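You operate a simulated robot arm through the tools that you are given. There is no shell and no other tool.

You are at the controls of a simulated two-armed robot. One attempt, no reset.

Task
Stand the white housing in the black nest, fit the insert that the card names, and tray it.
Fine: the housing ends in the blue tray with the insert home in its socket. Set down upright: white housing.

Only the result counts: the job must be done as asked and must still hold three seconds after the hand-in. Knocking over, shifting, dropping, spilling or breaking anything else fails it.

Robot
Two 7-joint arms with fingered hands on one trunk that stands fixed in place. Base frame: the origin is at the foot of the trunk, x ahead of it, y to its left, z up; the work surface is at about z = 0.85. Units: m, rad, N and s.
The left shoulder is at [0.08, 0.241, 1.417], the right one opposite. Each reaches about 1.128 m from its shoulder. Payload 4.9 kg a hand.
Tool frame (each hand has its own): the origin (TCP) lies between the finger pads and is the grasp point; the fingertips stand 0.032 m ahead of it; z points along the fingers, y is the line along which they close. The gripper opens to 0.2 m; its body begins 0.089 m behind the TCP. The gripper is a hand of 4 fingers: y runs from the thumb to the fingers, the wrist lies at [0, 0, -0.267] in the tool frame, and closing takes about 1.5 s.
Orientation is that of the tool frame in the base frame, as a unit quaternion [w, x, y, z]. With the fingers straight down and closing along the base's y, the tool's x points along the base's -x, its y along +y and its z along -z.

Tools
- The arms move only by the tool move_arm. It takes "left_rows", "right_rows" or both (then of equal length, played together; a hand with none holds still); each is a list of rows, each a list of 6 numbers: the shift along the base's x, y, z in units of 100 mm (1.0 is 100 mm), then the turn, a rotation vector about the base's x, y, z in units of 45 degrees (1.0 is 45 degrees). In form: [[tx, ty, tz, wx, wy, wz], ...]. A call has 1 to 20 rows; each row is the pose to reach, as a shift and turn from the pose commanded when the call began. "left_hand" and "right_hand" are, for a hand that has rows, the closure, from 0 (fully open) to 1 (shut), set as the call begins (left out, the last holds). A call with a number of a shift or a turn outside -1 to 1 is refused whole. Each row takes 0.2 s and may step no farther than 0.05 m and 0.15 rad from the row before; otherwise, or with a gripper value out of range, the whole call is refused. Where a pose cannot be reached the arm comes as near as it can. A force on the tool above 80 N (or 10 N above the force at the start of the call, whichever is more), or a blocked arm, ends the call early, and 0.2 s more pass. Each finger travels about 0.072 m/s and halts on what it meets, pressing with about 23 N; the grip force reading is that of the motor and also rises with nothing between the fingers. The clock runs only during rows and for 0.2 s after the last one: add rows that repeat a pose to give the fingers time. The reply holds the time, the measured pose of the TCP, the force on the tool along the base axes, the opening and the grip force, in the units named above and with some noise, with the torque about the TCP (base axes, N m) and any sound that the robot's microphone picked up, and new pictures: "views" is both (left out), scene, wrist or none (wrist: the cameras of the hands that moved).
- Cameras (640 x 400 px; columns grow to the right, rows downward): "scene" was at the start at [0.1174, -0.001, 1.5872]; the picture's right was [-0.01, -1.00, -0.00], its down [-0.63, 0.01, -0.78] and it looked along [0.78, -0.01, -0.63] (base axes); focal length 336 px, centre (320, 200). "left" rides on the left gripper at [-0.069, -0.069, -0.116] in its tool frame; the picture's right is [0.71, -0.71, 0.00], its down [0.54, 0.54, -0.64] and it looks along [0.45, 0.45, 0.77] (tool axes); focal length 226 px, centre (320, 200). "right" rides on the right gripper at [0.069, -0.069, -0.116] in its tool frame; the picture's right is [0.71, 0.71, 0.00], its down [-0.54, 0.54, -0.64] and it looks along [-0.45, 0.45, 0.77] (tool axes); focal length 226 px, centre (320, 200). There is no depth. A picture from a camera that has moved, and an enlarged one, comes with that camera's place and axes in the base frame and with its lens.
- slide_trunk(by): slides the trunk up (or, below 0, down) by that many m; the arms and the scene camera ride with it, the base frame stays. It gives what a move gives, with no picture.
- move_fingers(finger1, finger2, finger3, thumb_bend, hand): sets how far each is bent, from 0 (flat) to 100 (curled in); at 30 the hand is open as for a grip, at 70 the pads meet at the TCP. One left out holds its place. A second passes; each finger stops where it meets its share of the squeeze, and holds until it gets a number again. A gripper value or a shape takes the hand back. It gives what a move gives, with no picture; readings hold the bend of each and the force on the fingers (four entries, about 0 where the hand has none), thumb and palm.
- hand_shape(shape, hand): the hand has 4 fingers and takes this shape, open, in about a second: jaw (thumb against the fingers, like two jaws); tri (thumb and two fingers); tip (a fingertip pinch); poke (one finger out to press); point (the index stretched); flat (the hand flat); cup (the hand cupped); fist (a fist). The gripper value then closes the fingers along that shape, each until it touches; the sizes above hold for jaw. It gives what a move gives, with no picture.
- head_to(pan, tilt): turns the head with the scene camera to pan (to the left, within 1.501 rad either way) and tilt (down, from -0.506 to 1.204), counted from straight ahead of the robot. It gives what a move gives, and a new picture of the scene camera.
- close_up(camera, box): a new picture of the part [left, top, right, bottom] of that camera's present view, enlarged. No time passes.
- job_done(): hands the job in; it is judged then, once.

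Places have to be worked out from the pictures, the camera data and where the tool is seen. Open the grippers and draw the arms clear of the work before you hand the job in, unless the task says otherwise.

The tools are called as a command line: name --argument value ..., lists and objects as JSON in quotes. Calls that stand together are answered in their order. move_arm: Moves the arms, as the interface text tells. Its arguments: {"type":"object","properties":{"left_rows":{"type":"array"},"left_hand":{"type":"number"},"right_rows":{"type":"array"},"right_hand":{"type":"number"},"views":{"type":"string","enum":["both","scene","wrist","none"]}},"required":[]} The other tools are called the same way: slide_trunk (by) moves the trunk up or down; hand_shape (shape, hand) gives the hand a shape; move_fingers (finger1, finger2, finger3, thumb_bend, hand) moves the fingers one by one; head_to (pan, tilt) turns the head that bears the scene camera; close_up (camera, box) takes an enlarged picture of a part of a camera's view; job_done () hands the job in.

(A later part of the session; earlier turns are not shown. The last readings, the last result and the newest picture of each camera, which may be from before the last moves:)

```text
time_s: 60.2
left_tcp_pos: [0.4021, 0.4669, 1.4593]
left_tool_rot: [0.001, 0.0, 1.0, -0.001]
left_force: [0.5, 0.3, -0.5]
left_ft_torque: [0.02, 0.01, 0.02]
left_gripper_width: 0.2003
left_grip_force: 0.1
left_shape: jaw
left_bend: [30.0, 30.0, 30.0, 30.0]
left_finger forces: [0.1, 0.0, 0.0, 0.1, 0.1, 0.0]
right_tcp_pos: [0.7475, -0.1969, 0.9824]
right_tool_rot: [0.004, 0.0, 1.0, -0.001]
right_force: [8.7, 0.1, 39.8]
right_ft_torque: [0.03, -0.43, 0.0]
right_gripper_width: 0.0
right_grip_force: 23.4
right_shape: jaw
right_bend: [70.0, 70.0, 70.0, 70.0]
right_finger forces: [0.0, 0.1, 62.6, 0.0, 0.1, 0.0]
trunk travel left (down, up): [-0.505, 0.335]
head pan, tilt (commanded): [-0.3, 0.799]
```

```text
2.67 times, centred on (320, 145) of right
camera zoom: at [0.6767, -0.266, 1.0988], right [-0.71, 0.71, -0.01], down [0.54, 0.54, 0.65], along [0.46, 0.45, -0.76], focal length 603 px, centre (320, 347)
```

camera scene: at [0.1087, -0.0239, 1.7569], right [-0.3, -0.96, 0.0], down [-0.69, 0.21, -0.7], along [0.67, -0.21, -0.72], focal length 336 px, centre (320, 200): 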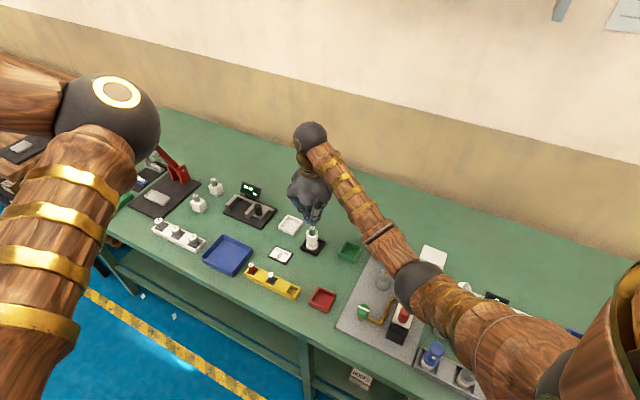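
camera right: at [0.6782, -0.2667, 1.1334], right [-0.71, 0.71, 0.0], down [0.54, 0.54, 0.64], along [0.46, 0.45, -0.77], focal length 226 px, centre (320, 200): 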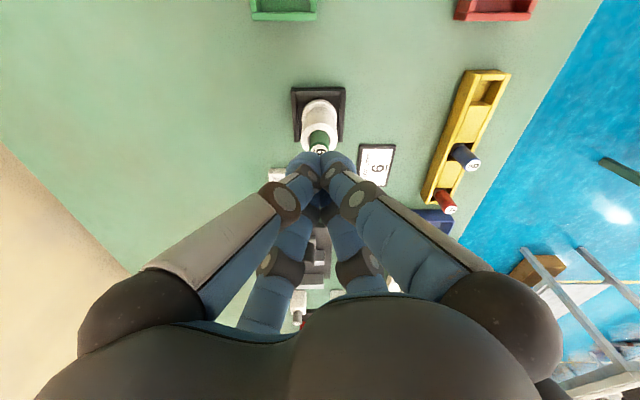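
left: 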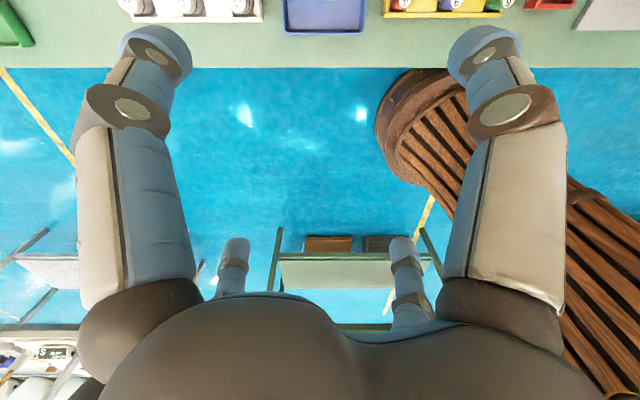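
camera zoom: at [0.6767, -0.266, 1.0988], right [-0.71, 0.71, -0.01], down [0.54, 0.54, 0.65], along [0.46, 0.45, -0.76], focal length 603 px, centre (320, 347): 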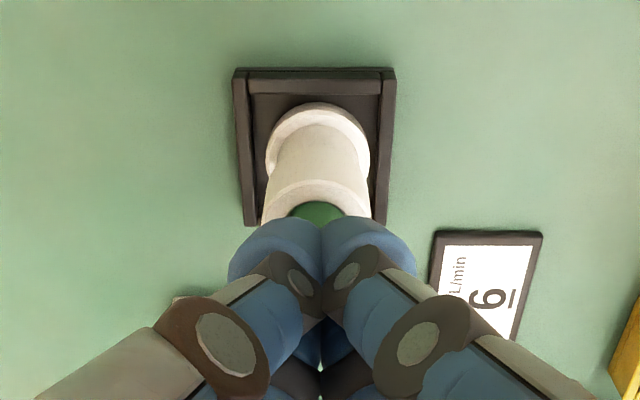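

At 40 N the hand only moved about 1 mm. I'll back off and measure whether the insert moved.

move_arm --right_rows '[[0, 0, 0.05, 0, 0, 0], [0, 0, 0.2, 0, 0, 0], [0, 0, 0.39, 0, 0, 0], [0.0, 0, 0.39, 0, 0, 0]]' --views "none"

move_arm --right_rows '[[0, 0, 0, 0, 0, 0], [0, 0, 0, 0, 0, 0], [0, 0, 0, 0, 0, 0], [0, 0, 0, 0, 0, 0]]' --right_hand 0.6 --views "both"

close_up --camera "right" --box '[290, 80, 350, 170]'

close_up --camera "scene" --box '[290, 200, 335, 250]'

```text
time_s: 61.2
left_tcp_pos: [0.4052, 0.4667, 1.4577]
left_tool_rot: [0.0, -0.001, 1.0, 0.001]
left_force: [0.6, 0.4, 0.4]
left_ft_torque: [-0.02, 0.01, 0.03]
left_gripper_width: 0.1998
left_grip_force: 0.1
left_shape: jaw
left_bend: [30.0, 30.0, 30.0, 30.0]
left_finger forces: [0.0, 0.0, 0.0, 0.1, 0.0, 0.0]
right_tcp_pos: [0.7463, -0.1977, 1.018]
right_tool_rot: [0.0, 0.0, 1.0, 0.0]
right_force: [-0.1, -0.1, -0.2]
right_ft_torque: [-0.02, 0.03, -0.02]
right_gripper_width: 0.0003
right_grip_force: 22.7
right_shape: jaw
right_bend: [70.0, 70.0, 70.0, 70.0]
right_finger forces: [0.0, 0.0, 0.1, 0.1, 0.1, 0.1]
trunk travel left (down, up): [-0.505, 0.335]
head pan, tilt (commanded): [-0.3, 0.799]
```

```text
time_s: 62.2
left_tcp_pos: [0.4052, 0.467, 1.4586]
left_tool_rot: [-0.001, 0.0, 1.0, 0.0]
left_force: [0.4, -1.0, 0.3]
left_ft_torque: [-0.02, 0.01, -0.02]
left_gripper_width: 0.2001
left_grip_force: 0.1
left_shape: jaw
left_bend: [30.0, 30.0, 30.0, 30.0]
left_finger forces: [0.1, 0.1, 0.0, 0.0, 0.0, 0.0]
right_tcp_pos: [0.7464, -0.1984, 1.0191]
right_tool_rot: [-0.001, 0.0, 1.0, 0.0]
right_force: [-0.6, -0.3, 0.1]
right_ft_torque: [0.01, 0.0, -0.01]
right_gripper_width: 0.0797
right_grip_force: 0.0
right_shape: jaw
right_bend: [43.0, 43.0, 43.0, 41.0]
right_finger forces: [0.0, 0.0, 0.1, 0.0, 0.0, 0.0]
trunk travel left (down, up): [-0.505, 0.335]
head pan, tilt (commanded): [-0.3, 0.799]
camera scene: at [0.1084, -0.0238, 1.7569], right [-0.3, -0.96, 0.0], down [-0.68, 0.21, -0.7], along [0.67, -0.21, -0.72], focal length 336 px, centre (320, 200)
camera right: at [0.6778, -0.2666, 1.1348], right [-0.71, 0.71, 0.0], down [0.54, 0.54, 0.64], along [0.46, 0.45, -0.77], focal length 226 px, centre (320, 200)
```

scene: 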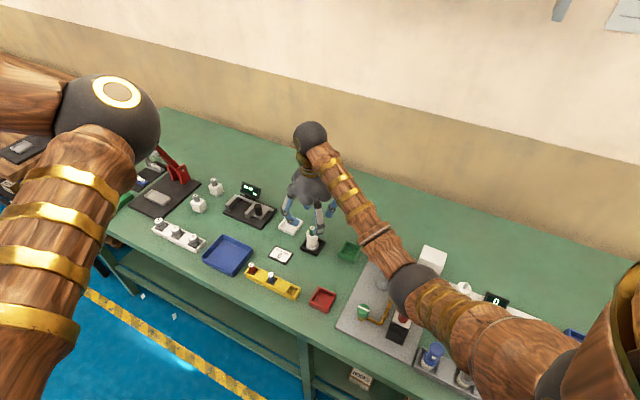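
right: 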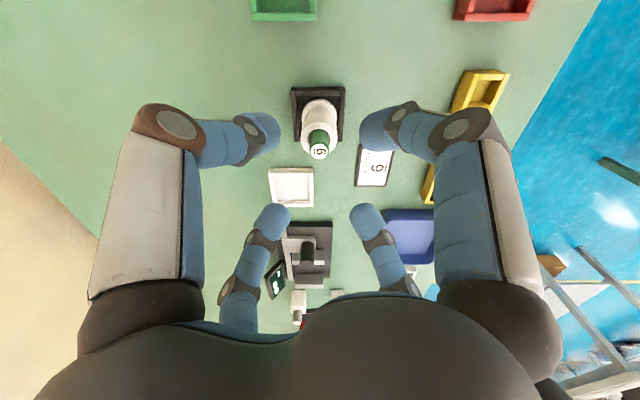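

```text
4.44 times, centred on (320, 125) of right
camera zoom: at [0.6778, -0.2666, 1.1348], right [-0.71, 0.71, 0.0], down [0.54, 0.54, 0.64], along [0.46, 0.45, -0.77], focal length 1005 px, centre (320, 533)
```

zoom: 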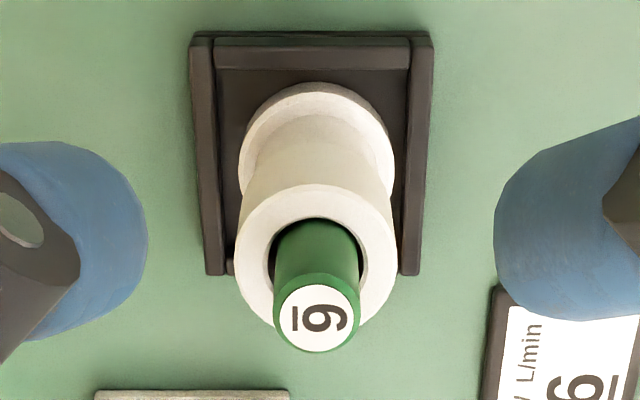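

```text
8.00 times, centred on (312, 225) of scene
camera zoom: at [0.1084, -0.0238, 1.7569], right [-0.3, -0.96, 0.0], down [-0.68, 0.21, -0.7], along [0.67, -0.21, -0.72], focal length 2684 px, centre (380, 0)
```

zoom: 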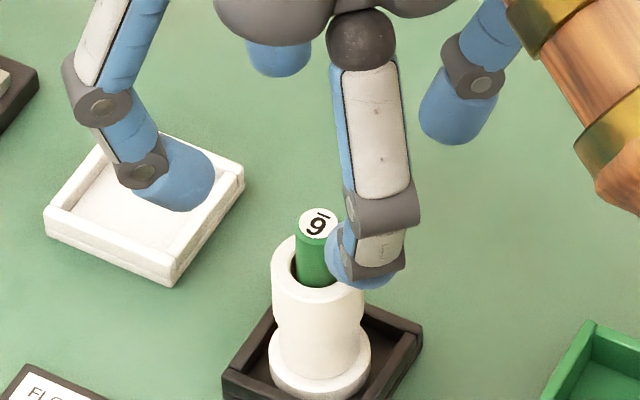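

The insert didn't move under 40 N. From my earlier views of the bore, its floor is about 20 mm down, which matches the insertion depth, so the insert is home. Now I'll open the hand a little more and descend to re-grip the housing.

move_arm --right_rows '[[0, 0, 0, 0, 0, 0], [0, 0, -0.2, 0, 0, 0], [0, 0, -0.4, 0, 0, 0], [0, 0, -0.6, 0, 0, 0], [0, 0, -0.75, 0, 0, 0], [0, 0, -0.75, 0, 0, 0]]' --right_hand 0.55 --views "both"

close_up --camera "right" --box '[270, 90, 370, 240]'

close_up --camera "scene" --box '[285, 190, 345, 260]'

```text
time_s: 63.6
left_tcp_pos: [0.4046, 0.465, 1.4574]
left_tool_rot: [0.0, 0.0, 1.0, 0.0]
left_force: [-0.5, 0.6, -0.5]
left_ft_torque: [-0.01, -0.02, 0.0]
left_gripper_width: 0.2
left_grip_force: 0.1
left_shape: jaw
left_bend: [30.0, 30.0, 30.0, 30.0]
left_finger forces: [0.1, 0.0, 0.0, 0.0, 0.1, 0.0]
right_tcp_pos: [0.7459, -0.196, 0.9427]
right_tool_rot: [0.0, 0.0, 1.0, 0.0]
right_force: [-0.2, -0.1, 0.3]
right_ft_torque: [0.05, -0.03, -0.02]
right_gripper_width: 0.0896
right_grip_force: 0.0
right_shape: jaw
right_bend: [40.0, 40.0, 40.0, 38.0]
right_finger forces: [0.0, 0.1, 0.0, 0.0, 0.0, 0.0]
trunk travel left (down, up): [-0.505, 0.335]
head pan, tilt (commanded): [-0.3, 0.799]
camera scene: at [0.1085, -0.024, 1.7569], right [-0.3, -0.96, 0.0], down [-0.69, 0.21, -0.7], along [0.67, -0.21, -0.72], focal length 336 px, centre (320, 200)
camera right: at [0.6774, -0.2653, 1.0587], right [-0.71, 0.71, 0.0], down [0.54, 0.54, 0.64], along [0.46, 0.46, -0.77], focal length 226 px, centre (320, 200)
```

scene: 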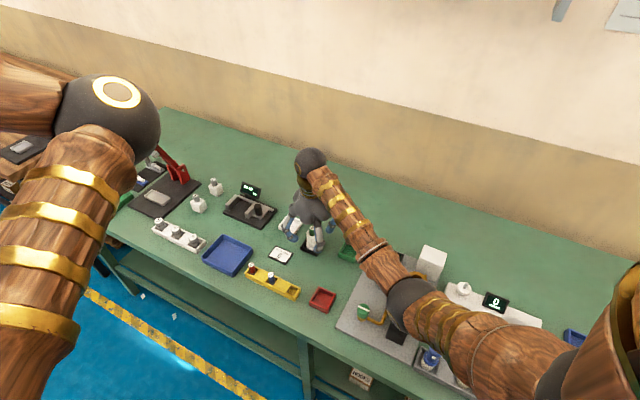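
right: 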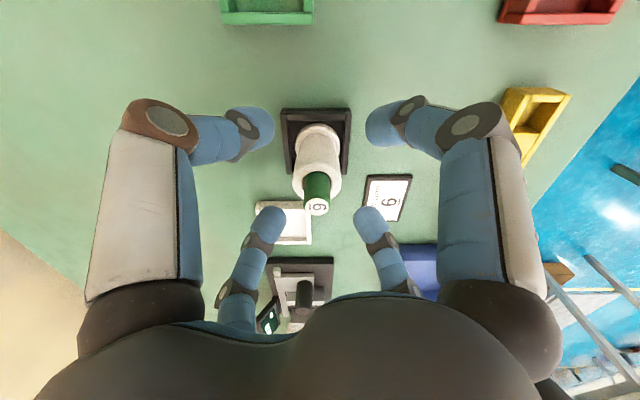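

```text
2.67 times, centred on (320, 165) of right
camera zoom: at [0.6774, -0.2653, 1.0587], right [-0.71, 0.71, 0.0], down [0.54, 0.54, 0.64], along [0.46, 0.46, -0.77], focal length 603 px, centre (320, 293)
```

zoom: 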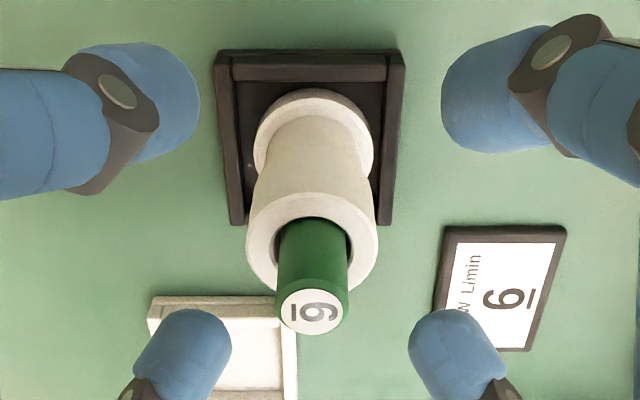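

```text
5.71 times, centred on (315, 225) of scene
camera zoom: at [0.1085, -0.024, 1.7569], right [-0.3, -0.96, 0.0], down [-0.69, 0.21, -0.7], along [0.67, -0.21, -0.72], focal length 1917 px, centre (349, 57)
```

zoom: 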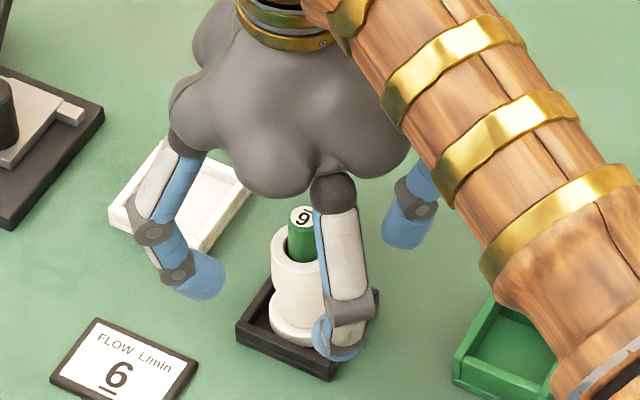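

The tube is about (+0.6, -2) mm from the TCP. I'll correct that and lower to the gripping height of about z = 0.915.

move_arm --right_rows '[[0.006, -0.02, -0.05, 0, 0, 0], [0.006, -0.02, -0.15, 0, 0, 0], [0.006, -0.02, -0.25, 0, 0, 0], [0.006, -0.02, -0.28, 0, 0, 0], [0.006, -0.02, -0.28, 0, 0, 0]]' --views "none"

close_up --camera "right" --box '[270, 90, 370, 240]'

close_up --camera "scene" --box '[285, 190, 345, 260]'

```text
time_s: 64.8
left_tcp_pos: [0.4054, 0.4645, 1.4587]
left_tool_rot: [0.0, -0.001, 1.0, 0.0]
left_force: [0.4, 0.5, 0.1]
left_ft_torque: [-0.02, -0.01, -0.03]
left_gripper_width: 0.1998
left_grip_force: 0.0
left_shape: jaw
left_bend: [30.0, 30.0, 30.0, 30.0]
left_finger forces: [0.0, 0.1, 0.1, 0.0, 0.0, 0.0]
right_tcp_pos: [0.7469, -0.1983, 0.9149]
right_tool_rot: [0.0, 0.0, 1.0, 0.0]
right_force: [0.1, 0.0, 0.4]
right_ft_torque: [0.01, 0.01, 0.0]
right_gripper_width: 0.0895
right_grip_force: 0.1
right_shape: jaw
right_bend: [40.0, 40.0, 40.0, 38.0]
right_finger forces: [0.0, 0.0, 0.1, 0.0, 0.0, 0.1]
trunk travel left (down, up): [-0.505, 0.335]
head pan, tilt (commanded): [-0.3, 0.799]
```

```text
2.67 times, centred on (320, 165) of right
camera zoom: at [0.6774, -0.2671, 1.0315], right [-0.71, 0.71, 0.0], down [0.54, 0.54, 0.64], along [0.46, 0.45, -0.77], focal length 603 px, centre (320, 293)
```

zoom: 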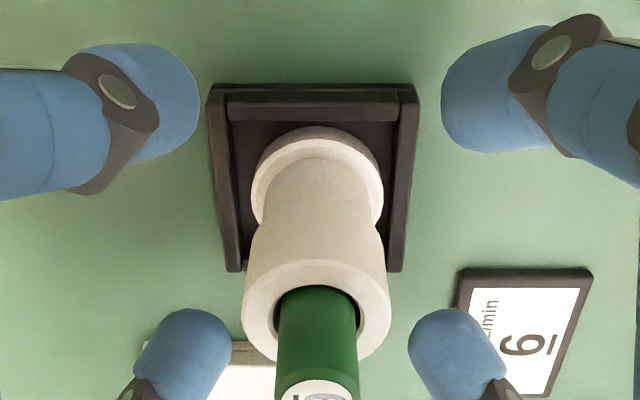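

```text
5.71 times, centred on (315, 225) of scene
camera zoom: at [0.1086, -0.0239, 1.7569], right [-0.3, -0.96, 0.0], down [-0.69, 0.21, -0.7], along [0.67, -0.21, -0.72], focal length 1917 px, centre (349, 57)
```

zoom: 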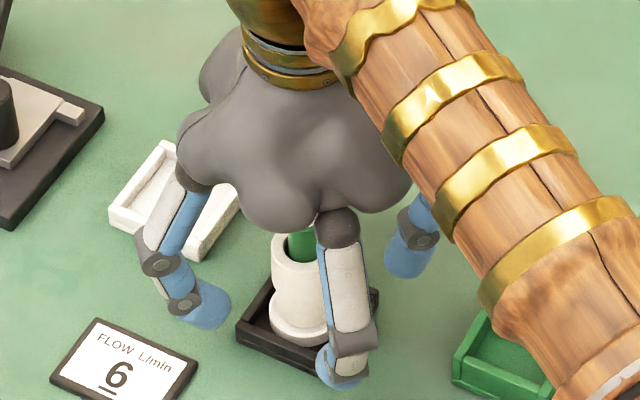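

Centred to within 1 mm. I'll close on the housing tube.

move_arm --right_rows '[[0, 0, 0, 0, 0, 0], [0, 0, 0, 0, 0, 0], [0, 0, 0, 0, 0, 0], [0, 0, 0, 0, 0, 0], [0, 0, 0, 0, 0, 0], [0, 0, 0, 0, 0, 0]]' --right_hand 1.0 --views "none"

close_up --camera "right" --box '[250, 90, 390, 280]'

close_up --camera "scene" --box '[285, 190, 345, 260]'

```text
time_s: 66.2
left_tcp_pos: [0.4052, 0.4666, 1.4588]
left_tool_rot: [0.0, 0.0, 1.0, 0.0]
left_force: [0.9, 0.2, 0.0]
left_ft_torque: [0.02, 0.01, 0.01]
left_gripper_width: 0.2001
left_grip_force: 0.1
left_shape: jaw
left_bend: [30.0, 30.0, 30.0, 30.0]
left_finger forces: [0.0, 0.0, 0.1, 0.0, 0.0, 0.0]
right_tcp_pos: [0.7476, -0.1981, 0.9155]
right_tool_rot: [0.0, 0.0, 1.0, -0.001]
right_force: [-0.6, 0.0, -0.8]
right_ft_torque: [-0.03, 0.04, 0.02]
right_gripper_width: 0.0291
right_grip_force: 23.7
right_shape: jaw
right_bend: [77.0, 58.0, 57.0, 58.0]
right_finger forces: [19.5, 20.4, 18.7, 0.0, 19.7, 0.0]
trunk travel left (down, up): [-0.505, 0.335]
head pan, tilt (commanded): [-0.3, 0.799]
```

```text
2.11 times, centred on (320, 185) of right
camera zoom: at [0.6776, -0.2671, 1.0313], right [-0.71, 0.71, 0.0], down [0.54, 0.54, 0.64], along [0.46, 0.45, -0.77], focal length 476 px, centre (320, 232)
```

zoom: 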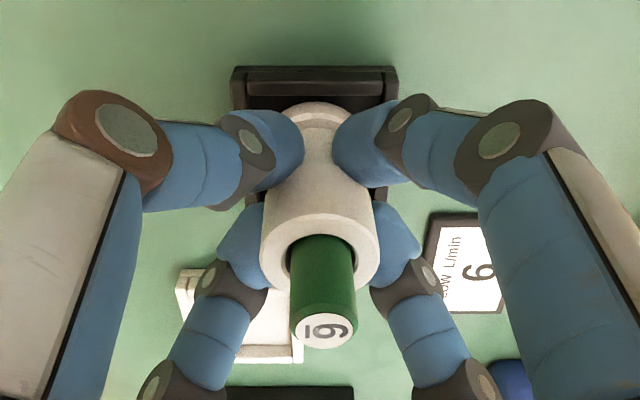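

```text
5.71 times, centred on (315, 225) of scene
camera zoom: at [0.109, -0.0239, 1.7569], right [-0.3, -0.96, 0.0], down [-0.69, 0.21, -0.7], along [0.67, -0.21, -0.72], focal length 1917 px, centre (349, 57)
```

zoom: 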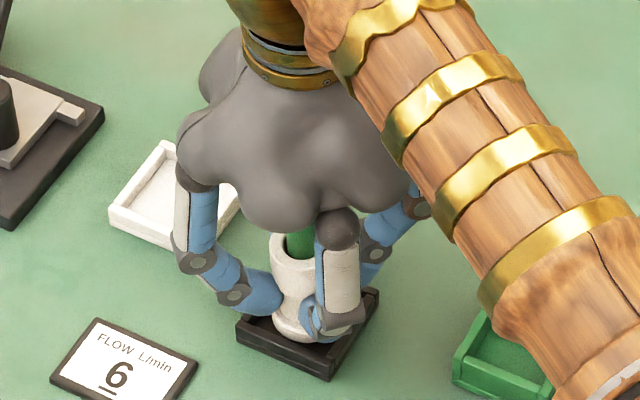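

The housing is gripped with even forces of about 20 N and the insert is standing in it. I'll lift it straight up 95 mm out of the nest.

move_arm --right_rows '[[0, 0, 0.08, 0, 0, 0], [0, 0, 0.2, 0, 0, 0], [0, 0, 0.4, 0, 0, 0], [0, 0, 0.6, 0, 0, 0], [0, 0, 0.8, 0, 0, 0], [0, 0, 0.95, 0, 0, 0], [0, 0, 0.95, 0, 0, 0]]' --views "both"

close_up --camera "right" --box '[250, 90, 390, 280]'

close_up --camera "scene" --box '[190, 170, 350, 300]'

```text
time_s: 67.8
left_tcp_pos: [0.4049, 0.4656, 1.4594]
left_tool_rot: [0.0, -0.001, 1.0, 0.0]
left_force: [-1.2, 0.2, -0.7]
left_ft_torque: [0.03, 0.01, -0.01]
left_gripper_width: 0.2
left_grip_force: 0.0
left_shape: jaw
left_bend: [30.0, 30.0, 30.0, 30.0]
left_finger forces: [0.1, 0.0, 0.0, 0.1, 0.1, 0.0]
right_tcp_pos: [0.7479, -0.1983, 1.01]
right_tool_rot: [0.0, 0.0, 1.0, 0.0]
right_force: [-0.1, 0.4, -2.4]
right_ft_torque: [0.0, 0.05, 0.0]
right_gripper_width: 0.0295
right_grip_force: 22.7
right_shape: jaw
right_bend: [77.0, 58.0, 57.0, 58.0]
right_finger forces: [19.6, 20.6, 19.0, 0.0, 19.7, 0.0]
trunk travel left (down, up): [-0.505, 0.335]
head pan, tilt (commanded): [-0.3, 0.799]
camera scene: at [0.109, -0.024, 1.7569], right [-0.3, -0.96, 0.0], down [-0.69, 0.21, -0.7], along [0.67, -0.21, -0.72], focal length 336 px, centre (320, 200)
camera right: at [0.6786, -0.2664, 1.1262], right [-0.71, 0.71, 0.0], down [0.54, 0.54, 0.64], along [0.45, 0.45, -0.77], focal length 226 px, centre (320, 200)
```

scene: 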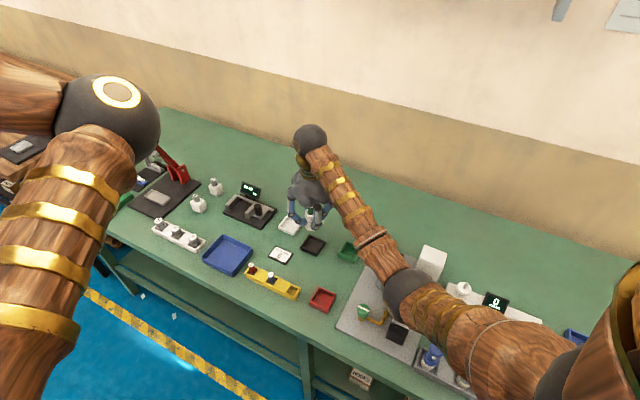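
right: 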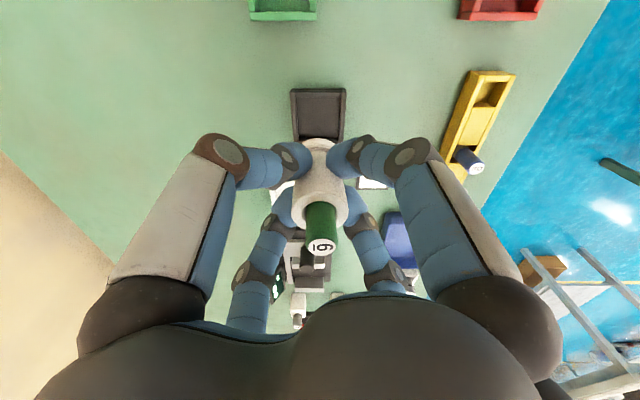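

```text
2.11 times, centred on (320, 185) of right
camera zoom: at [0.6786, -0.2664, 1.1262], right [-0.71, 0.71, 0.0], down [0.54, 0.54, 0.64], along [0.45, 0.45, -0.77], focal length 476 px, centre (320, 232)
```

zoom: 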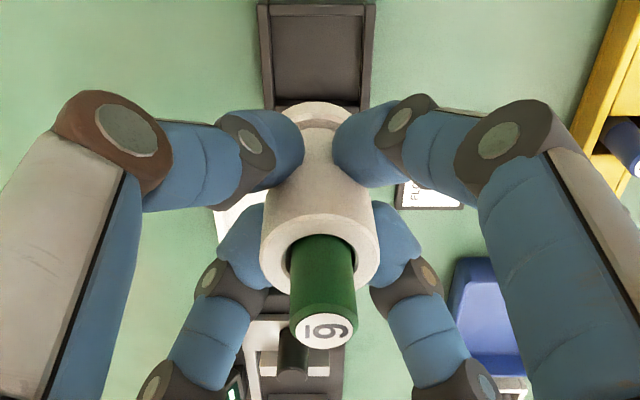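

```text
3.08 times, centred on (270, 235) of scene
camera zoom: at [0.109, -0.024, 1.7569], right [-0.3, -0.96, 0.0], down [-0.69, 0.21, -0.7], along [0.67, -0.21, -0.72], focal length 1032 px, centre (474, 92)
```

zoom: 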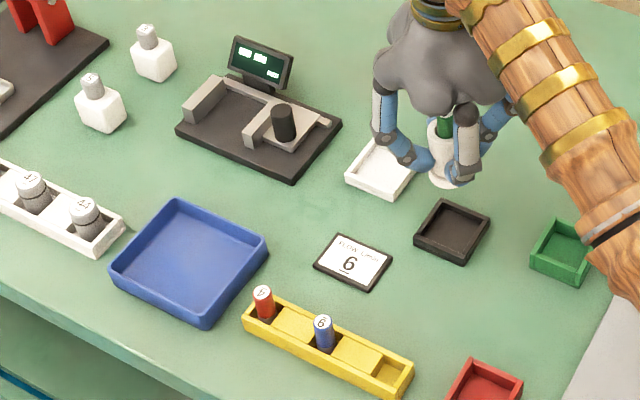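

Housing and insert are lifted cleanly. The blue tray centre is at about (0.794, 0.075). With the trunk raised the arm would be near full stretch there, so I'll raise the hand, move it left, then lower the trunk.

move_arm --right_rows '[[0.05, 0.15, 0.2, 0, 0, 0], [0.1, 0.35, 0.4, 0, 0, 0], [0.15, 0.55, 0.6, 0, 0, 0], [0.2, 0.75, 0.8, 0, 0, 0], [0.25, 1, 0.9, 0, 0, 0], [0.25, 1, 0.9, 0, 0, 0]]' --views "none"

slide_trunk --by -0.1

head_to --pan -0.05 --tilt 0.75

```text
time_s: 69.2
left_tcp_pos: [0.4057, 0.4648, 1.4578]
left_tool_rot: [0.0, 0.0, 1.0, 0.0]
left_force: [0.0, 0.4, 0.0]
left_ft_torque: [0.03, 0.01, 0.0]
left_gripper_width: 0.1999
left_grip_force: 0.0
left_shape: jaw
left_bend: [30.0, 30.0, 30.0, 30.0]
left_finger forces: [0.0, 0.1, 0.0, 0.0, 0.0, 0.0]
right_tcp_pos: [0.7737, -0.0997, 1.0969]
right_tool_rot: [0.0, 0.0, 1.0, -0.001]
right_force: [0.2, -0.4, -1.5]
right_ft_torque: [0.0, 0.02, -0.01]
right_gripper_width: 0.0292
right_grip_force: 23.1
right_shape: jaw
right_bend: [77.0, 58.0, 57.0, 58.0]
right_finger forces: [19.8, 20.9, 19.3, 0.0, 19.7, 0.0]
trunk travel left (down, up): [-0.505, 0.335]
head pan, tilt (commanded): [-0.3, 0.799]
```

```text
time_s: 70.5
left_tcp_pos: [0.4041, 0.4654, 1.3593]
left_tool_rot: [0.0, 0.0, 1.0, 0.0]
left_force: [-0.5, 0.1, -0.3]
left_ft_torque: [0.0, 0.01, -0.05]
left_gripper_width: 0.1997
left_grip_force: 0.0
left_shape: jaw
left_bend: [30.0, 30.0, 30.0, 30.0]
left_finger forces: [0.0, 0.1, 0.1, 0.0, 0.1, 0.0]
right_tcp_pos: [0.7736, -0.0991, 0.9994]
right_tool_rot: [0.0, 0.0, 1.0, 0.0]
right_force: [0.0, 0.1, -1.1]
right_ft_torque: [0.0, 0.01, 0.02]
right_gripper_width: 0.0292
right_grip_force: 22.4
right_shape: jaw
right_bend: [77.0, 58.0, 57.0, 58.0]
right_finger forces: [19.9, 20.8, 19.4, 0.0, 19.7, 0.0]
trunk travel left (down, up): [-0.405, 0.435]
head pan, tilt (commanded): [-0.3, 0.799]
```

```text
time_s: 71.3
left_tcp_pos: [0.4046, 0.4673, 1.3581]
left_tool_rot: [0.0, 0.0, 1.0, 0.0]
left_force: [-0.5, 0.4, 0.5]
left_ft_torque: [-0.01, 0.03, 0.02]
left_gripper_width: 0.2
left_grip_force: 0.0
left_shape: jaw
left_bend: [30.0, 30.0, 30.0, 30.0]
left_finger forces: [0.1, 0.0, 0.0, 0.0, 0.0, 0.0]
right_tcp_pos: [0.7727, -0.0987, 0.9979]
right_tool_rot: [0.0, 0.0, 1.0, -0.001]
right_force: [-0.2, -1.6, -1.5]
right_ft_torque: [0.01, -0.02, -0.04]
right_gripper_width: 0.0292
right_grip_force: 23.0
right_shape: jaw
right_bend: [77.0, 58.0, 57.0, 58.0]
right_finger forces: [19.9, 20.8, 19.4, 0.0, 19.7, 0.1]
trunk travel left (down, up): [-0.405, 0.435]
head pan, tilt (commanded): [-0.051, 0.75]
camera scene: at [0.1144, -0.0042, 1.6609], right [-0.05, -1.0, 0.0], down [-0.68, 0.04, -0.73], along [0.73, -0.04, -0.68], focal length 336 px, centre (320, 200)
```

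scene: 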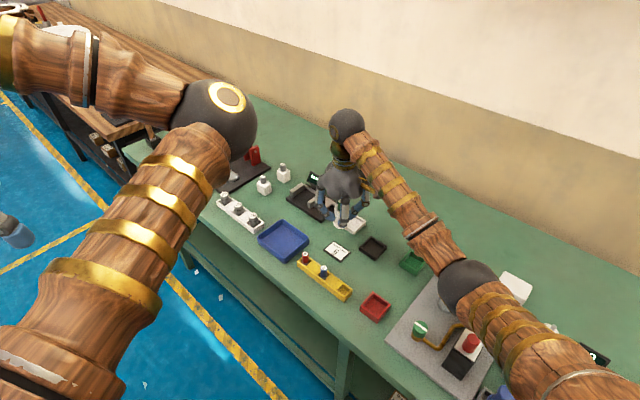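

The trunk is lowered with everything steady. I'll carry the housing over to the blue tray at this height.

move_arm --right_rows '[[0.02, 0.2, 0, 0, 0, 0], [0.05, 0.4, 0, 0, 0, 0], [0.08, 0.6, 0, 0, 0, 0], [0.1, 0.8, 0, 0, 0, 0], [0.1, 0.9, 0, 0, 0, 0], [0.1, 0.9, 0, 0, 0, 0]]' --views "none"

move_arm --right_rows '[[0.02, 0.2, 0, 0, 0, 0], [0.05, 0.4, 0, 0, 0, 0], [0.08, 0.6, 0, 0, 0, 0], [0.1, 0.8, 0, 0, 0, 0], [0.1, 0.8, 0, 0, 0, 0]]' --views "both"

close_up --camera "right" --box '[250, 60, 390, 260]'

close_up --camera "scene" --box '[220, 160, 350, 280]'

```text
time_s: 72.7
left_tcp_pos: [0.405, 0.4652, 1.358]
left_tool_rot: [0.0, 0.001, 1.0, 0.001]
left_force: [-0.5, 0.3, -0.5]
left_ft_torque: [-0.01, 0.0, 0.01]
left_gripper_width: 0.1999
left_grip_force: 0.2
left_shape: jaw
left_bend: [30.0, 30.0, 30.0, 30.0]
left_finger forces: [0.1, 0.0, 0.0, 0.0, 0.0, 0.1]
right_tcp_pos: [0.7846, -0.0093, 0.9971]
right_tool_rot: [0.0, -0.001, 1.0, -0.001]
right_force: [0.7, -0.4, -2.0]
right_ft_torque: [0.0, 0.02, -0.01]
right_gripper_width: 0.0295
right_grip_force: 22.9
right_shape: jaw
right_bend: [77.0, 58.0, 57.0, 58.0]
right_finger forces: [19.9, 20.9, 19.5, 0.0, 19.8, 0.0]
trunk travel left (down, up): [-0.405, 0.435]
head pan, tilt (commanded): [-0.051, 0.75]
```

```text
time_s: 73.9
left_tcp_pos: [0.4042, 0.4647, 1.3584]
left_tool_rot: [-0.001, 0.0, 1.0, 0.001]
left_force: [0.3, -0.3, -0.6]
left_ft_torque: [0.0, -0.02, -0.04]
left_gripper_width: 0.2
left_grip_force: 0.0
left_shape: jaw
left_bend: [30.0, 30.0, 30.0, 30.0]
left_finger forces: [0.0, 0.1, 0.0, 0.1, 0.0, 0.0]
right_tcp_pos: [0.7948, 0.0716, 0.9992]
right_tool_rot: [0.0, 0.0, 1.0, 0.0]
right_force: [0.2, 0.6, -0.9]
right_ft_torque: [0.04, 0.02, -0.03]
right_gripper_width: 0.0296
right_grip_force: 22.4
right_shape: jaw
right_bend: [77.0, 58.0, 57.0, 58.0]
right_finger forces: [19.9, 21.0, 19.6, 0.1, 19.8, 0.1]
trunk travel left (down, up): [-0.405, 0.435]
head pan, tilt (commanded): [-0.051, 0.75]
camera scene: at [0.1147, -0.0047, 1.6609], right [-0.05, -1.0, 0.0], down [-0.68, 0.03, -0.73], along [0.73, -0.04, -0.68], focal length 336 px, centre (320, 200)
camera right: at [0.7255, 0.0025, 1.114], right [-0.71, 0.71, 0.0], down [0.54, 0.54, 0.64], along [0.46, 0.45, -0.77], focal length 226 px, centre (320, 200)
```

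scene: 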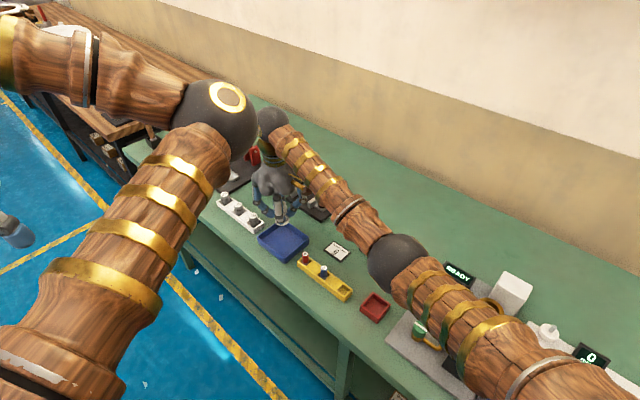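
right: 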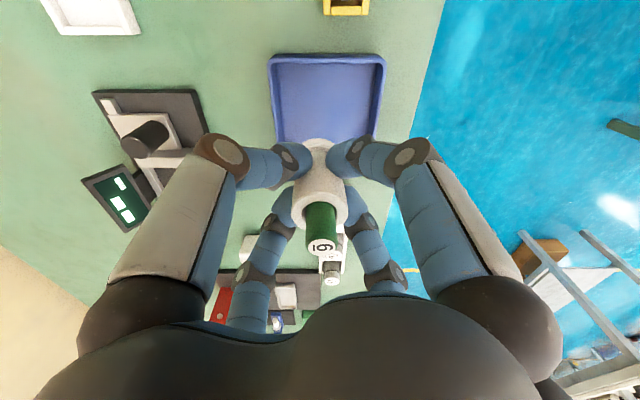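

```text
2.00 times, centred on (320, 160) of right
camera zoom: at [0.7255, 0.0025, 1.114], right [-0.71, 0.71, 0.0], down [0.54, 0.54, 0.64], along [0.46, 0.45, -0.77], focal length 452 px, centre (320, 280)
```

zoom: 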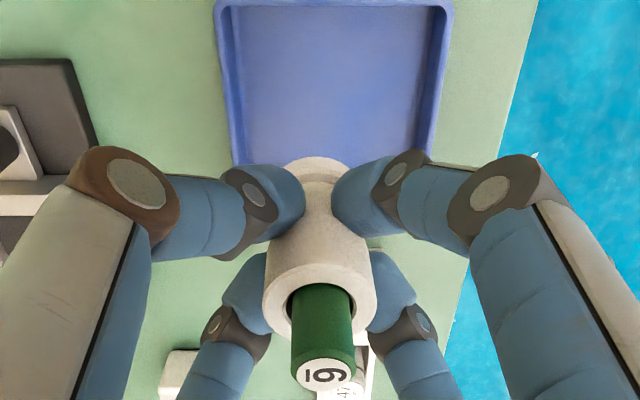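

```text
3.33 times, centred on (285, 220) of scene
camera zoom: at [0.1147, -0.0047, 1.6609], right [-0.05, -1.0, 0.0], down [-0.68, 0.03, -0.73], along [0.73, -0.04, -0.68], focal length 1118 px, centre (437, 133)
```

zoom: 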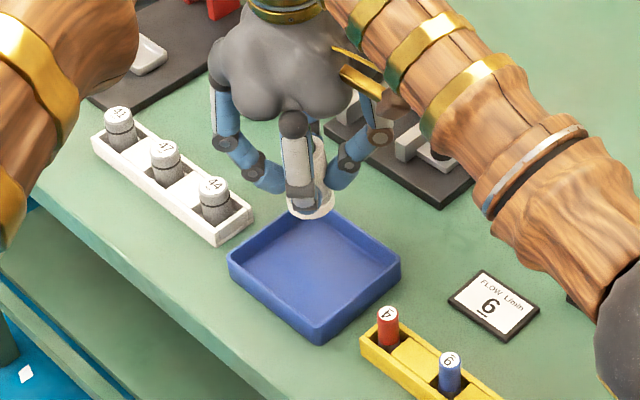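

The tray centre is about (-7, +3) mm from the TCP. I'll make that shift and lower 65 mm into the tray.

move_arm --right_rows '[[-0.06, 0.03, -0.05, 0, 0, 0], [-0.06, 0.03, -0.2, 0, 0, 0], [-0.06, 0.03, -0.35, 0, 0, 0], [-0.06, 0.03, -0.5, 0, 0, 0], [-0.06, 0.03, -0.65, 0, 0, 0], [-0.06, 0.03, -0.65, 0, 0, 0]]' --views "both"

close_up --camera "right" --box '[250, 60, 390, 260]'

close_up --camera "scene" --box '[220, 160, 350, 280]'

```text
time_s: 75.3
left_tcp_pos: [0.4043, 0.4665, 1.3594]
left_tool_rot: [0.0, 0.0, 1.0, 0.001]
left_force: [0.2, 0.3, -0.2]
left_ft_torque: [0.01, 0.04, -0.02]
left_gripper_width: 0.1999
left_grip_force: 0.0
left_shape: jaw
left_bend: [30.0, 30.0, 30.0, 30.0]
left_finger forces: [0.0, 0.0, 0.0, 0.0, 0.0, 0.1]
right_tcp_pos: [0.7889, 0.0752, 0.9324]
right_tool_rot: [0.0, 0.0, 1.0, -0.001]
right_force: [0.1, 0.2, -1.5]
right_ft_torque: [0.01, 0.01, -0.01]
right_gripper_width: 0.0292
right_grip_force: 23.2
right_shape: jaw
right_bend: [77.0, 58.0, 57.0, 58.0]
right_finger forces: [19.9, 20.9, 19.8, 0.0, 19.8, 0.0]
trunk travel left (down, up): [-0.405, 0.435]
head pan, tilt (commanded): [-0.051, 0.75]
camera scene: at [0.1145, -0.004, 1.6609], right [-0.05, -1.0, 0.0], down [-0.68, 0.03, -0.73], along [0.73, -0.04, -0.68], focal length 336 px, centre (320, 200)
camera right: at [0.7193, 0.0068, 1.0478], right [-0.71, 0.71, 0.0], down [0.54, 0.54, 0.64], along [0.46, 0.45, -0.77], focal length 226 px, centre (320, 200)
```

scene: 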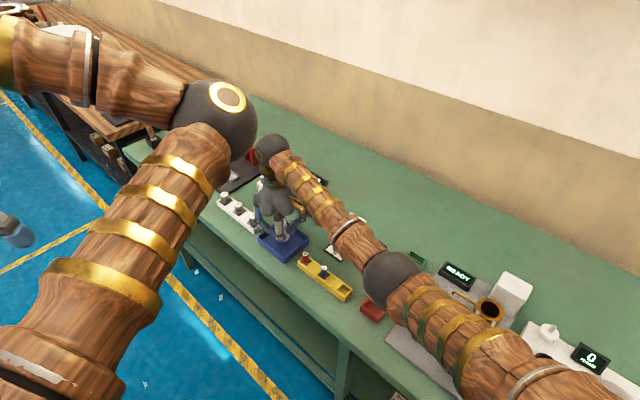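
right: 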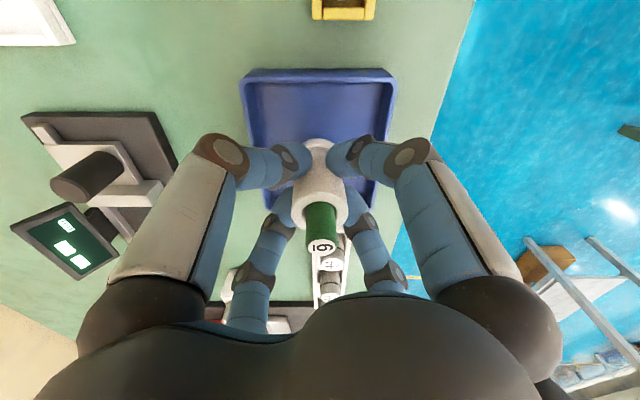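

```text
2.00 times, centred on (320, 160) of right
camera zoom: at [0.7193, 0.0068, 1.0478], right [-0.71, 0.71, 0.0], down [0.54, 0.54, 0.64], along [0.46, 0.45, -0.77], focal length 452 px, centre (320, 280)
```

zoom: 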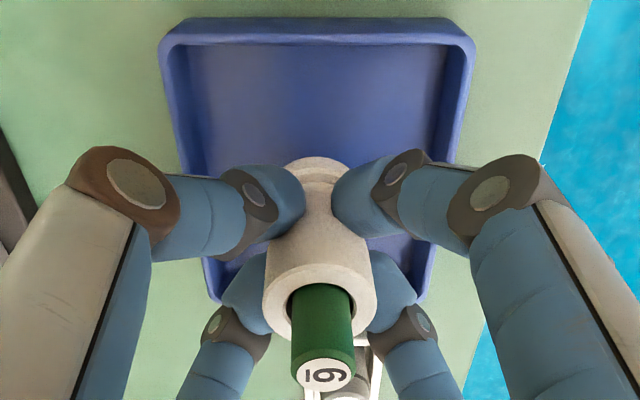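

```text
3.33 times, centred on (285, 220) of scene
camera zoom: at [0.1145, -0.004, 1.6609], right [-0.05, -1.0, 0.0], down [-0.68, 0.03, -0.73], along [0.73, -0.04, -0.68], focal length 1118 px, centre (437, 133)
```

zoom: 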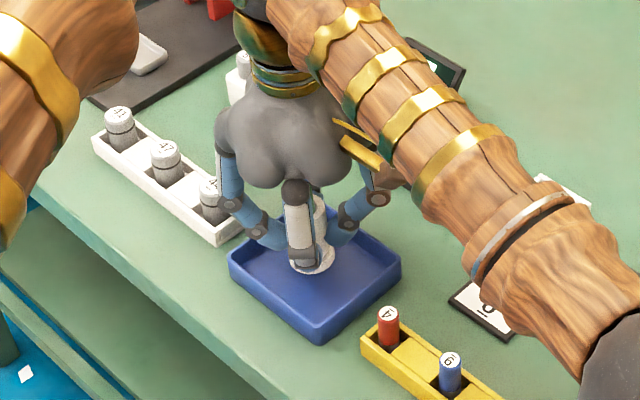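

The housing is well inside the tray, roughly centred, and all clearances look fine. I'll lower the remaining distance slowly.

move_arm --right_rows '[[0, 0, -0.05, 0, 0, 0], [0, 0, -0.1, 0, 0, 0], [0, 0, -0.13, 0, 0, 0], [0, 0, -0.13, 0, 0, 0]]' --views "none"

move_arm --right_rows '[[0, 0, -0.01, 0, 0, 0], [0, 0, -0.02, 0, 0, 0], [0, 0, -0.02, 0, 0, 0]]' --views "none"

```text
time_s: 76.3
left_tcp_pos: [0.4051, 0.466, 1.3586]
left_tool_rot: [0.001, 0.001, 1.0, 0.0]
left_force: [-0.2, -0.4, 0.0]
left_ft_torque: [0.01, -0.03, 0.0]
left_gripper_width: 0.1996
left_grip_force: 0.1
left_shape: jaw
left_bend: [30.0, 30.0, 30.0, 30.0]
left_finger forces: [0.1, 0.1, 0.0, 0.0, 0.1, 0.0]
right_tcp_pos: [0.7874, 0.0747, 0.919]
right_tool_rot: [0.0, 0.0, 1.0, 0.0]
right_force: [0.5, -0.2, -1.6]
right_ft_torque: [0.01, 0.03, 0.0]
right_gripper_width: 0.0293
right_grip_force: 23.1
right_shape: jaw
right_bend: [77.0, 58.0, 57.0, 58.0]
right_finger forces: [20.0, 21.0, 19.8, 0.0, 19.8, 0.0]
trunk travel left (down, up): [-0.405, 0.435]
head pan, tilt (commanded): [-0.051, 0.75]
```

```text
time_s: 77.1
left_tcp_pos: [0.4053, 0.4665, 1.3581]
left_tool_rot: [0.0, 0.0, 1.0, 0.001]
left_force: [0.2, 0.8, 0.1]
left_ft_torque: [0.01, 0.02, -0.01]
left_gripper_width: 0.1999
left_grip_force: 0.0
left_shape: jaw
left_bend: [30.0, 30.0, 30.0, 30.0]
left_finger forces: [0.0, 0.0, 0.0, 0.1, 0.0, 0.0]
right_tcp_pos: [0.7888, 0.0744, 0.9163]
right_tool_rot: [0.0, 0.0, 1.0, 0.0]
right_force: [0.4, 0.0, -1.4]
right_ft_torque: [0.03, 0.04, -0.01]
right_gripper_width: 0.0292
right_grip_force: 23.1
right_shape: jaw
right_bend: [77.0, 58.0, 57.0, 58.0]
right_finger forces: [20.0, 20.7, 19.8, 0.0, 19.9, 0.0]
trunk travel left (down, up): [-0.405, 0.435]
head pan, tilt (commanded): [-0.051, 0.75]
```

No contact yet at 0.916. I'll continue in 1–2 mm steps.

move_arm --right_rows '[[0, 0, -0.01, 0, 0, 0], [0, 0, -0.015, 0, 0, 0], [0, 0, -0.015, 0, 0, 0]]' --views "none"

move_arm --right_rows '[[0, 0, -0.008, 0, 0, 0], [0, 0, -0.015, 0, 0, 0], [0, 0, -0.015, 0, 0, 0]]' --views "none"

```text
time_s: 77.9
left_tcp_pos: [0.4048, 0.4659, 1.3586]
left_tool_rot: [0.0, 0.001, 1.0, 0.0]
left_force: [-0.5, -0.7, -0.1]
left_ft_torque: [0.02, -0.02, -0.04]
left_gripper_width: 0.1998
left_grip_force: 0.0
left_shape: jaw
left_bend: [30.0, 30.0, 30.0, 30.0]
left_finger forces: [0.0, 0.0, 0.1, 0.0, 0.1, 0.0]
right_tcp_pos: [0.7882, 0.0756, 0.9163]
right_tool_rot: [0.001, 0.001, 1.0, 0.0]
right_force: [-0.6, 0.1, -2.3]
right_ft_torque: [-0.03, 0.03, 0.0]
right_gripper_width: 0.0292
right_grip_force: 23.1
right_shape: jaw
right_bend: [77.0, 58.0, 57.0, 58.0]
right_finger forces: [19.9, 20.9, 19.8, 0.0, 19.8, 0.0]
trunk travel left (down, up): [-0.405, 0.435]
head pan, tilt (commanded): [-0.051, 0.75]
```

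```text
time_s: 78.7
left_tcp_pos: [0.4065, 0.4649, 1.3587]
left_tool_rot: [0.0, 0.0, 1.0, 0.0]
left_force: [0.2, -0.6, 0.1]
left_ft_torque: [0.01, 0.03, 0.03]
left_gripper_width: 0.1997
left_grip_force: 0.1
left_shape: jaw
left_bend: [30.0, 30.0, 30.0, 30.0]
left_finger forces: [0.0, 0.0, 0.0, 0.0, 0.0, 0.0]
right_tcp_pos: [0.7869, 0.0761, 0.9146]
right_tool_rot: [0.0, 0.0, 1.0, 0.0]
right_force: [0.0, 0.0, -1.4]
right_ft_torque: [0.0, 0.01, 0.0]
right_gripper_width: 0.0296
right_grip_force: 23.4
right_shape: jaw
right_bend: [77.0, 58.0, 57.0, 58.0]
right_finger forces: [20.0, 20.9, 19.7, 0.0, 19.8, 0.1]
trunk travel left (down, up): [-0.405, 0.435]
head pan, tilt (commanded): [-0.051, 0.75]
```

Still free at 0.9146. I'll look and keep creeping.

move_arm --right_rows '[[0, 0, -0.008, 0, 0, 0], [0, 0, -0.015, 0, 0, 0], [0, 0, -0.015, 0, 0, 0]]' --views "none"

close_up --camera "scene" --box '[240, 190, 330, 270]'

close_up --camera "right" --box '[250, 60, 390, 260]'

```text
time_s: 79.5
left_tcp_pos: [0.405, 0.465, 1.3595]
left_tool_rot: [0.001, 0.0, 1.0, 0.0]
left_force: [0.0, 0.5, 0.3]
left_ft_torque: [0.0, -0.01, -0.01]
left_gripper_width: 0.2001
left_grip_force: 0.1
left_shape: jaw
left_bend: [30.0, 30.0, 30.0, 30.0]
left_finger forces: [0.1, 0.0, 0.0, 0.1, 0.0, 0.1]
right_tcp_pos: [0.786, 0.0755, 0.9136]
right_tool_rot: [0.0, 0.0, 1.0, 0.001]
right_force: [1.0, 0.1, -1.7]
right_ft_torque: [-0.03, 0.0, -0.02]
right_gripper_width: 0.0294
right_grip_force: 23.1
right_shape: jaw
right_bend: [77.0, 58.0, 57.0, 58.0]
right_finger forces: [20.0, 20.9, 19.8, 0.0, 19.9, 0.1]
trunk travel left (down, up): [-0.405, 0.435]
head pan, tilt (commanded): [-0.051, 0.75]
```

```text
5.00 times, centred on (285, 230) of scene
camera zoom: at [0.1146, -0.0041, 1.6609], right [-0.05, -1.0, 0.0], down [-0.68, 0.03, -0.73], along [0.73, -0.04, -0.68], focal length 1677 px, centre (495, 50)
```

zoom: 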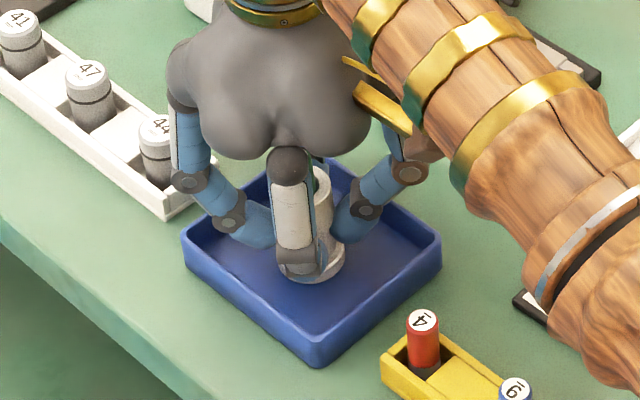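

```text
2.00 times, centred on (320, 160) of right
camera zoom: at [0.717, 0.006, 1.0292], right [-0.71, 0.71, 0.0], down [0.54, 0.54, 0.64], along [0.46, 0.45, -0.77], focal length 452 px, centre (320, 280)
```

zoom: 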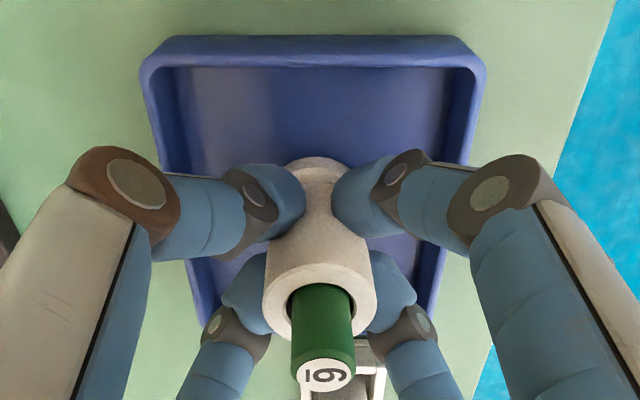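

The flange is just above the tray floor. I'll keep creeping down.

move_arm --right_rows '[[0, 0, -0.008, 0, 0, 0], [0, 0, -0.015, 0, 0, 0], [0, 0, -0.015, 0, 0, 0]]' --views "none"

move_arm --right_rows '[[0, 0, -0.008, 0, 0, 0], [0, 0, -0.015, 0, 0, 0], [0, 0, -0.015, 0, 0, 0]]' --views "none"

```text
time_s: 80.3
left_tcp_pos: [0.4051, 0.466, 1.3587]
left_tool_rot: [-0.001, 0.0, 1.0, 0.001]
left_force: [0.3, 0.4, -0.4]
left_ft_torque: [0.02, 0.01, 0.0]
left_gripper_width: 0.2001
left_grip_force: 0.0
left_shape: jaw
left_bend: [30.0, 30.0, 30.0, 30.0]
left_finger forces: [0.0, 0.1, 0.0, 0.0, 0.0, 0.1]
right_tcp_pos: [0.786, 0.0757, 0.9117]
right_tool_rot: [0.0, 0.0, 1.0, 0.001]
right_force: [0.3, -0.2, -1.5]
right_ft_torque: [0.01, 0.01, 0.0]
right_gripper_width: 0.0297
right_grip_force: 22.7
right_shape: jaw
right_bend: [77.0, 58.0, 57.0, 58.0]
right_finger forces: [20.0, 20.9, 19.8, 0.0, 19.7, 0.0]
trunk travel left (down, up): [-0.405, 0.435]
head pan, tilt (commanded): [-0.051, 0.75]
```

```text
time_s: 81.1
left_tcp_pos: [0.4061, 0.4649, 1.3583]
left_tool_rot: [0.0, 0.001, 1.0, 0.0]
left_force: [0.0, 0.9, -0.1]
left_ft_torque: [0.01, 0.02, 0.02]
left_gripper_width: 0.2
left_grip_force: 0.0
left_shape: jaw
left_bend: [30.0, 30.0, 30.0, 30.0]
left_finger forces: [0.0, 0.0, 0.0, 0.0, 0.0, 0.0]
right_tcp_pos: [0.7869, 0.0753, 0.9113]
right_tool_rot: [0.0, 0.001, 1.0, 0.0]
right_force: [0.6, 0.3, 0.8]
right_ft_torque: [0.08, 0.02, 0.0]
right_gripper_width: 0.0296
right_grip_force: 23.1
right_shape: jaw
right_bend: [77.0, 58.0, 57.0, 58.0]
right_finger forces: [20.3, 21.4, 19.8, 0.1, 20.3, 0.1]
trunk travel left (down, up): [-0.405, 0.435]
head pan, tilt (commanded): [-0.051, 0.75]
```

The first light touch shows: the force rose from -1.5 to +0.8 N. I'll go one more millimetre to confirm it is resting.

move_arm --right_rows '[[0, 0, -0.006, 0, 0, 0], [0, 0, -0.01, 0, 0, 0], [0, 0, -0.01, 0, 0, 0]]' --views "none"

```text
time_s: 81.9
left_tcp_pos: [0.4032, 0.4653, 1.3598]
left_tool_rot: [0.0, 0.0, 1.0, 0.0]
left_force: [-0.5, 0.6, 0.2]
left_ft_torque: [0.01, 0.02, 0.02]
left_gripper_width: 0.1998
left_grip_force: 0.1
left_shape: jaw
left_bend: [30.0, 30.0, 30.0, 30.0]
left_finger forces: [0.0, 0.0, 0.0, 0.0, 0.0, 0.0]
right_tcp_pos: [0.7856, 0.0752, 0.9089]
right_tool_rot: [0.001, 0.001, 1.0, 0.0]
right_force: [0.3, -0.8, 9.1]
right_ft_torque: [0.2, -0.08, 0.0]
right_gripper_width: 0.0296
right_grip_force: 22.7
right_shape: jaw
right_bend: [78.0, 79.0, 57.0, 58.0]
right_finger forces: [21.2, 23.1, 21.0, 0.0, 21.9, 0.1]
trunk travel left (down, up): [-0.405, 0.435]
head pan, tilt (commanded): [-0.051, 0.75]
```

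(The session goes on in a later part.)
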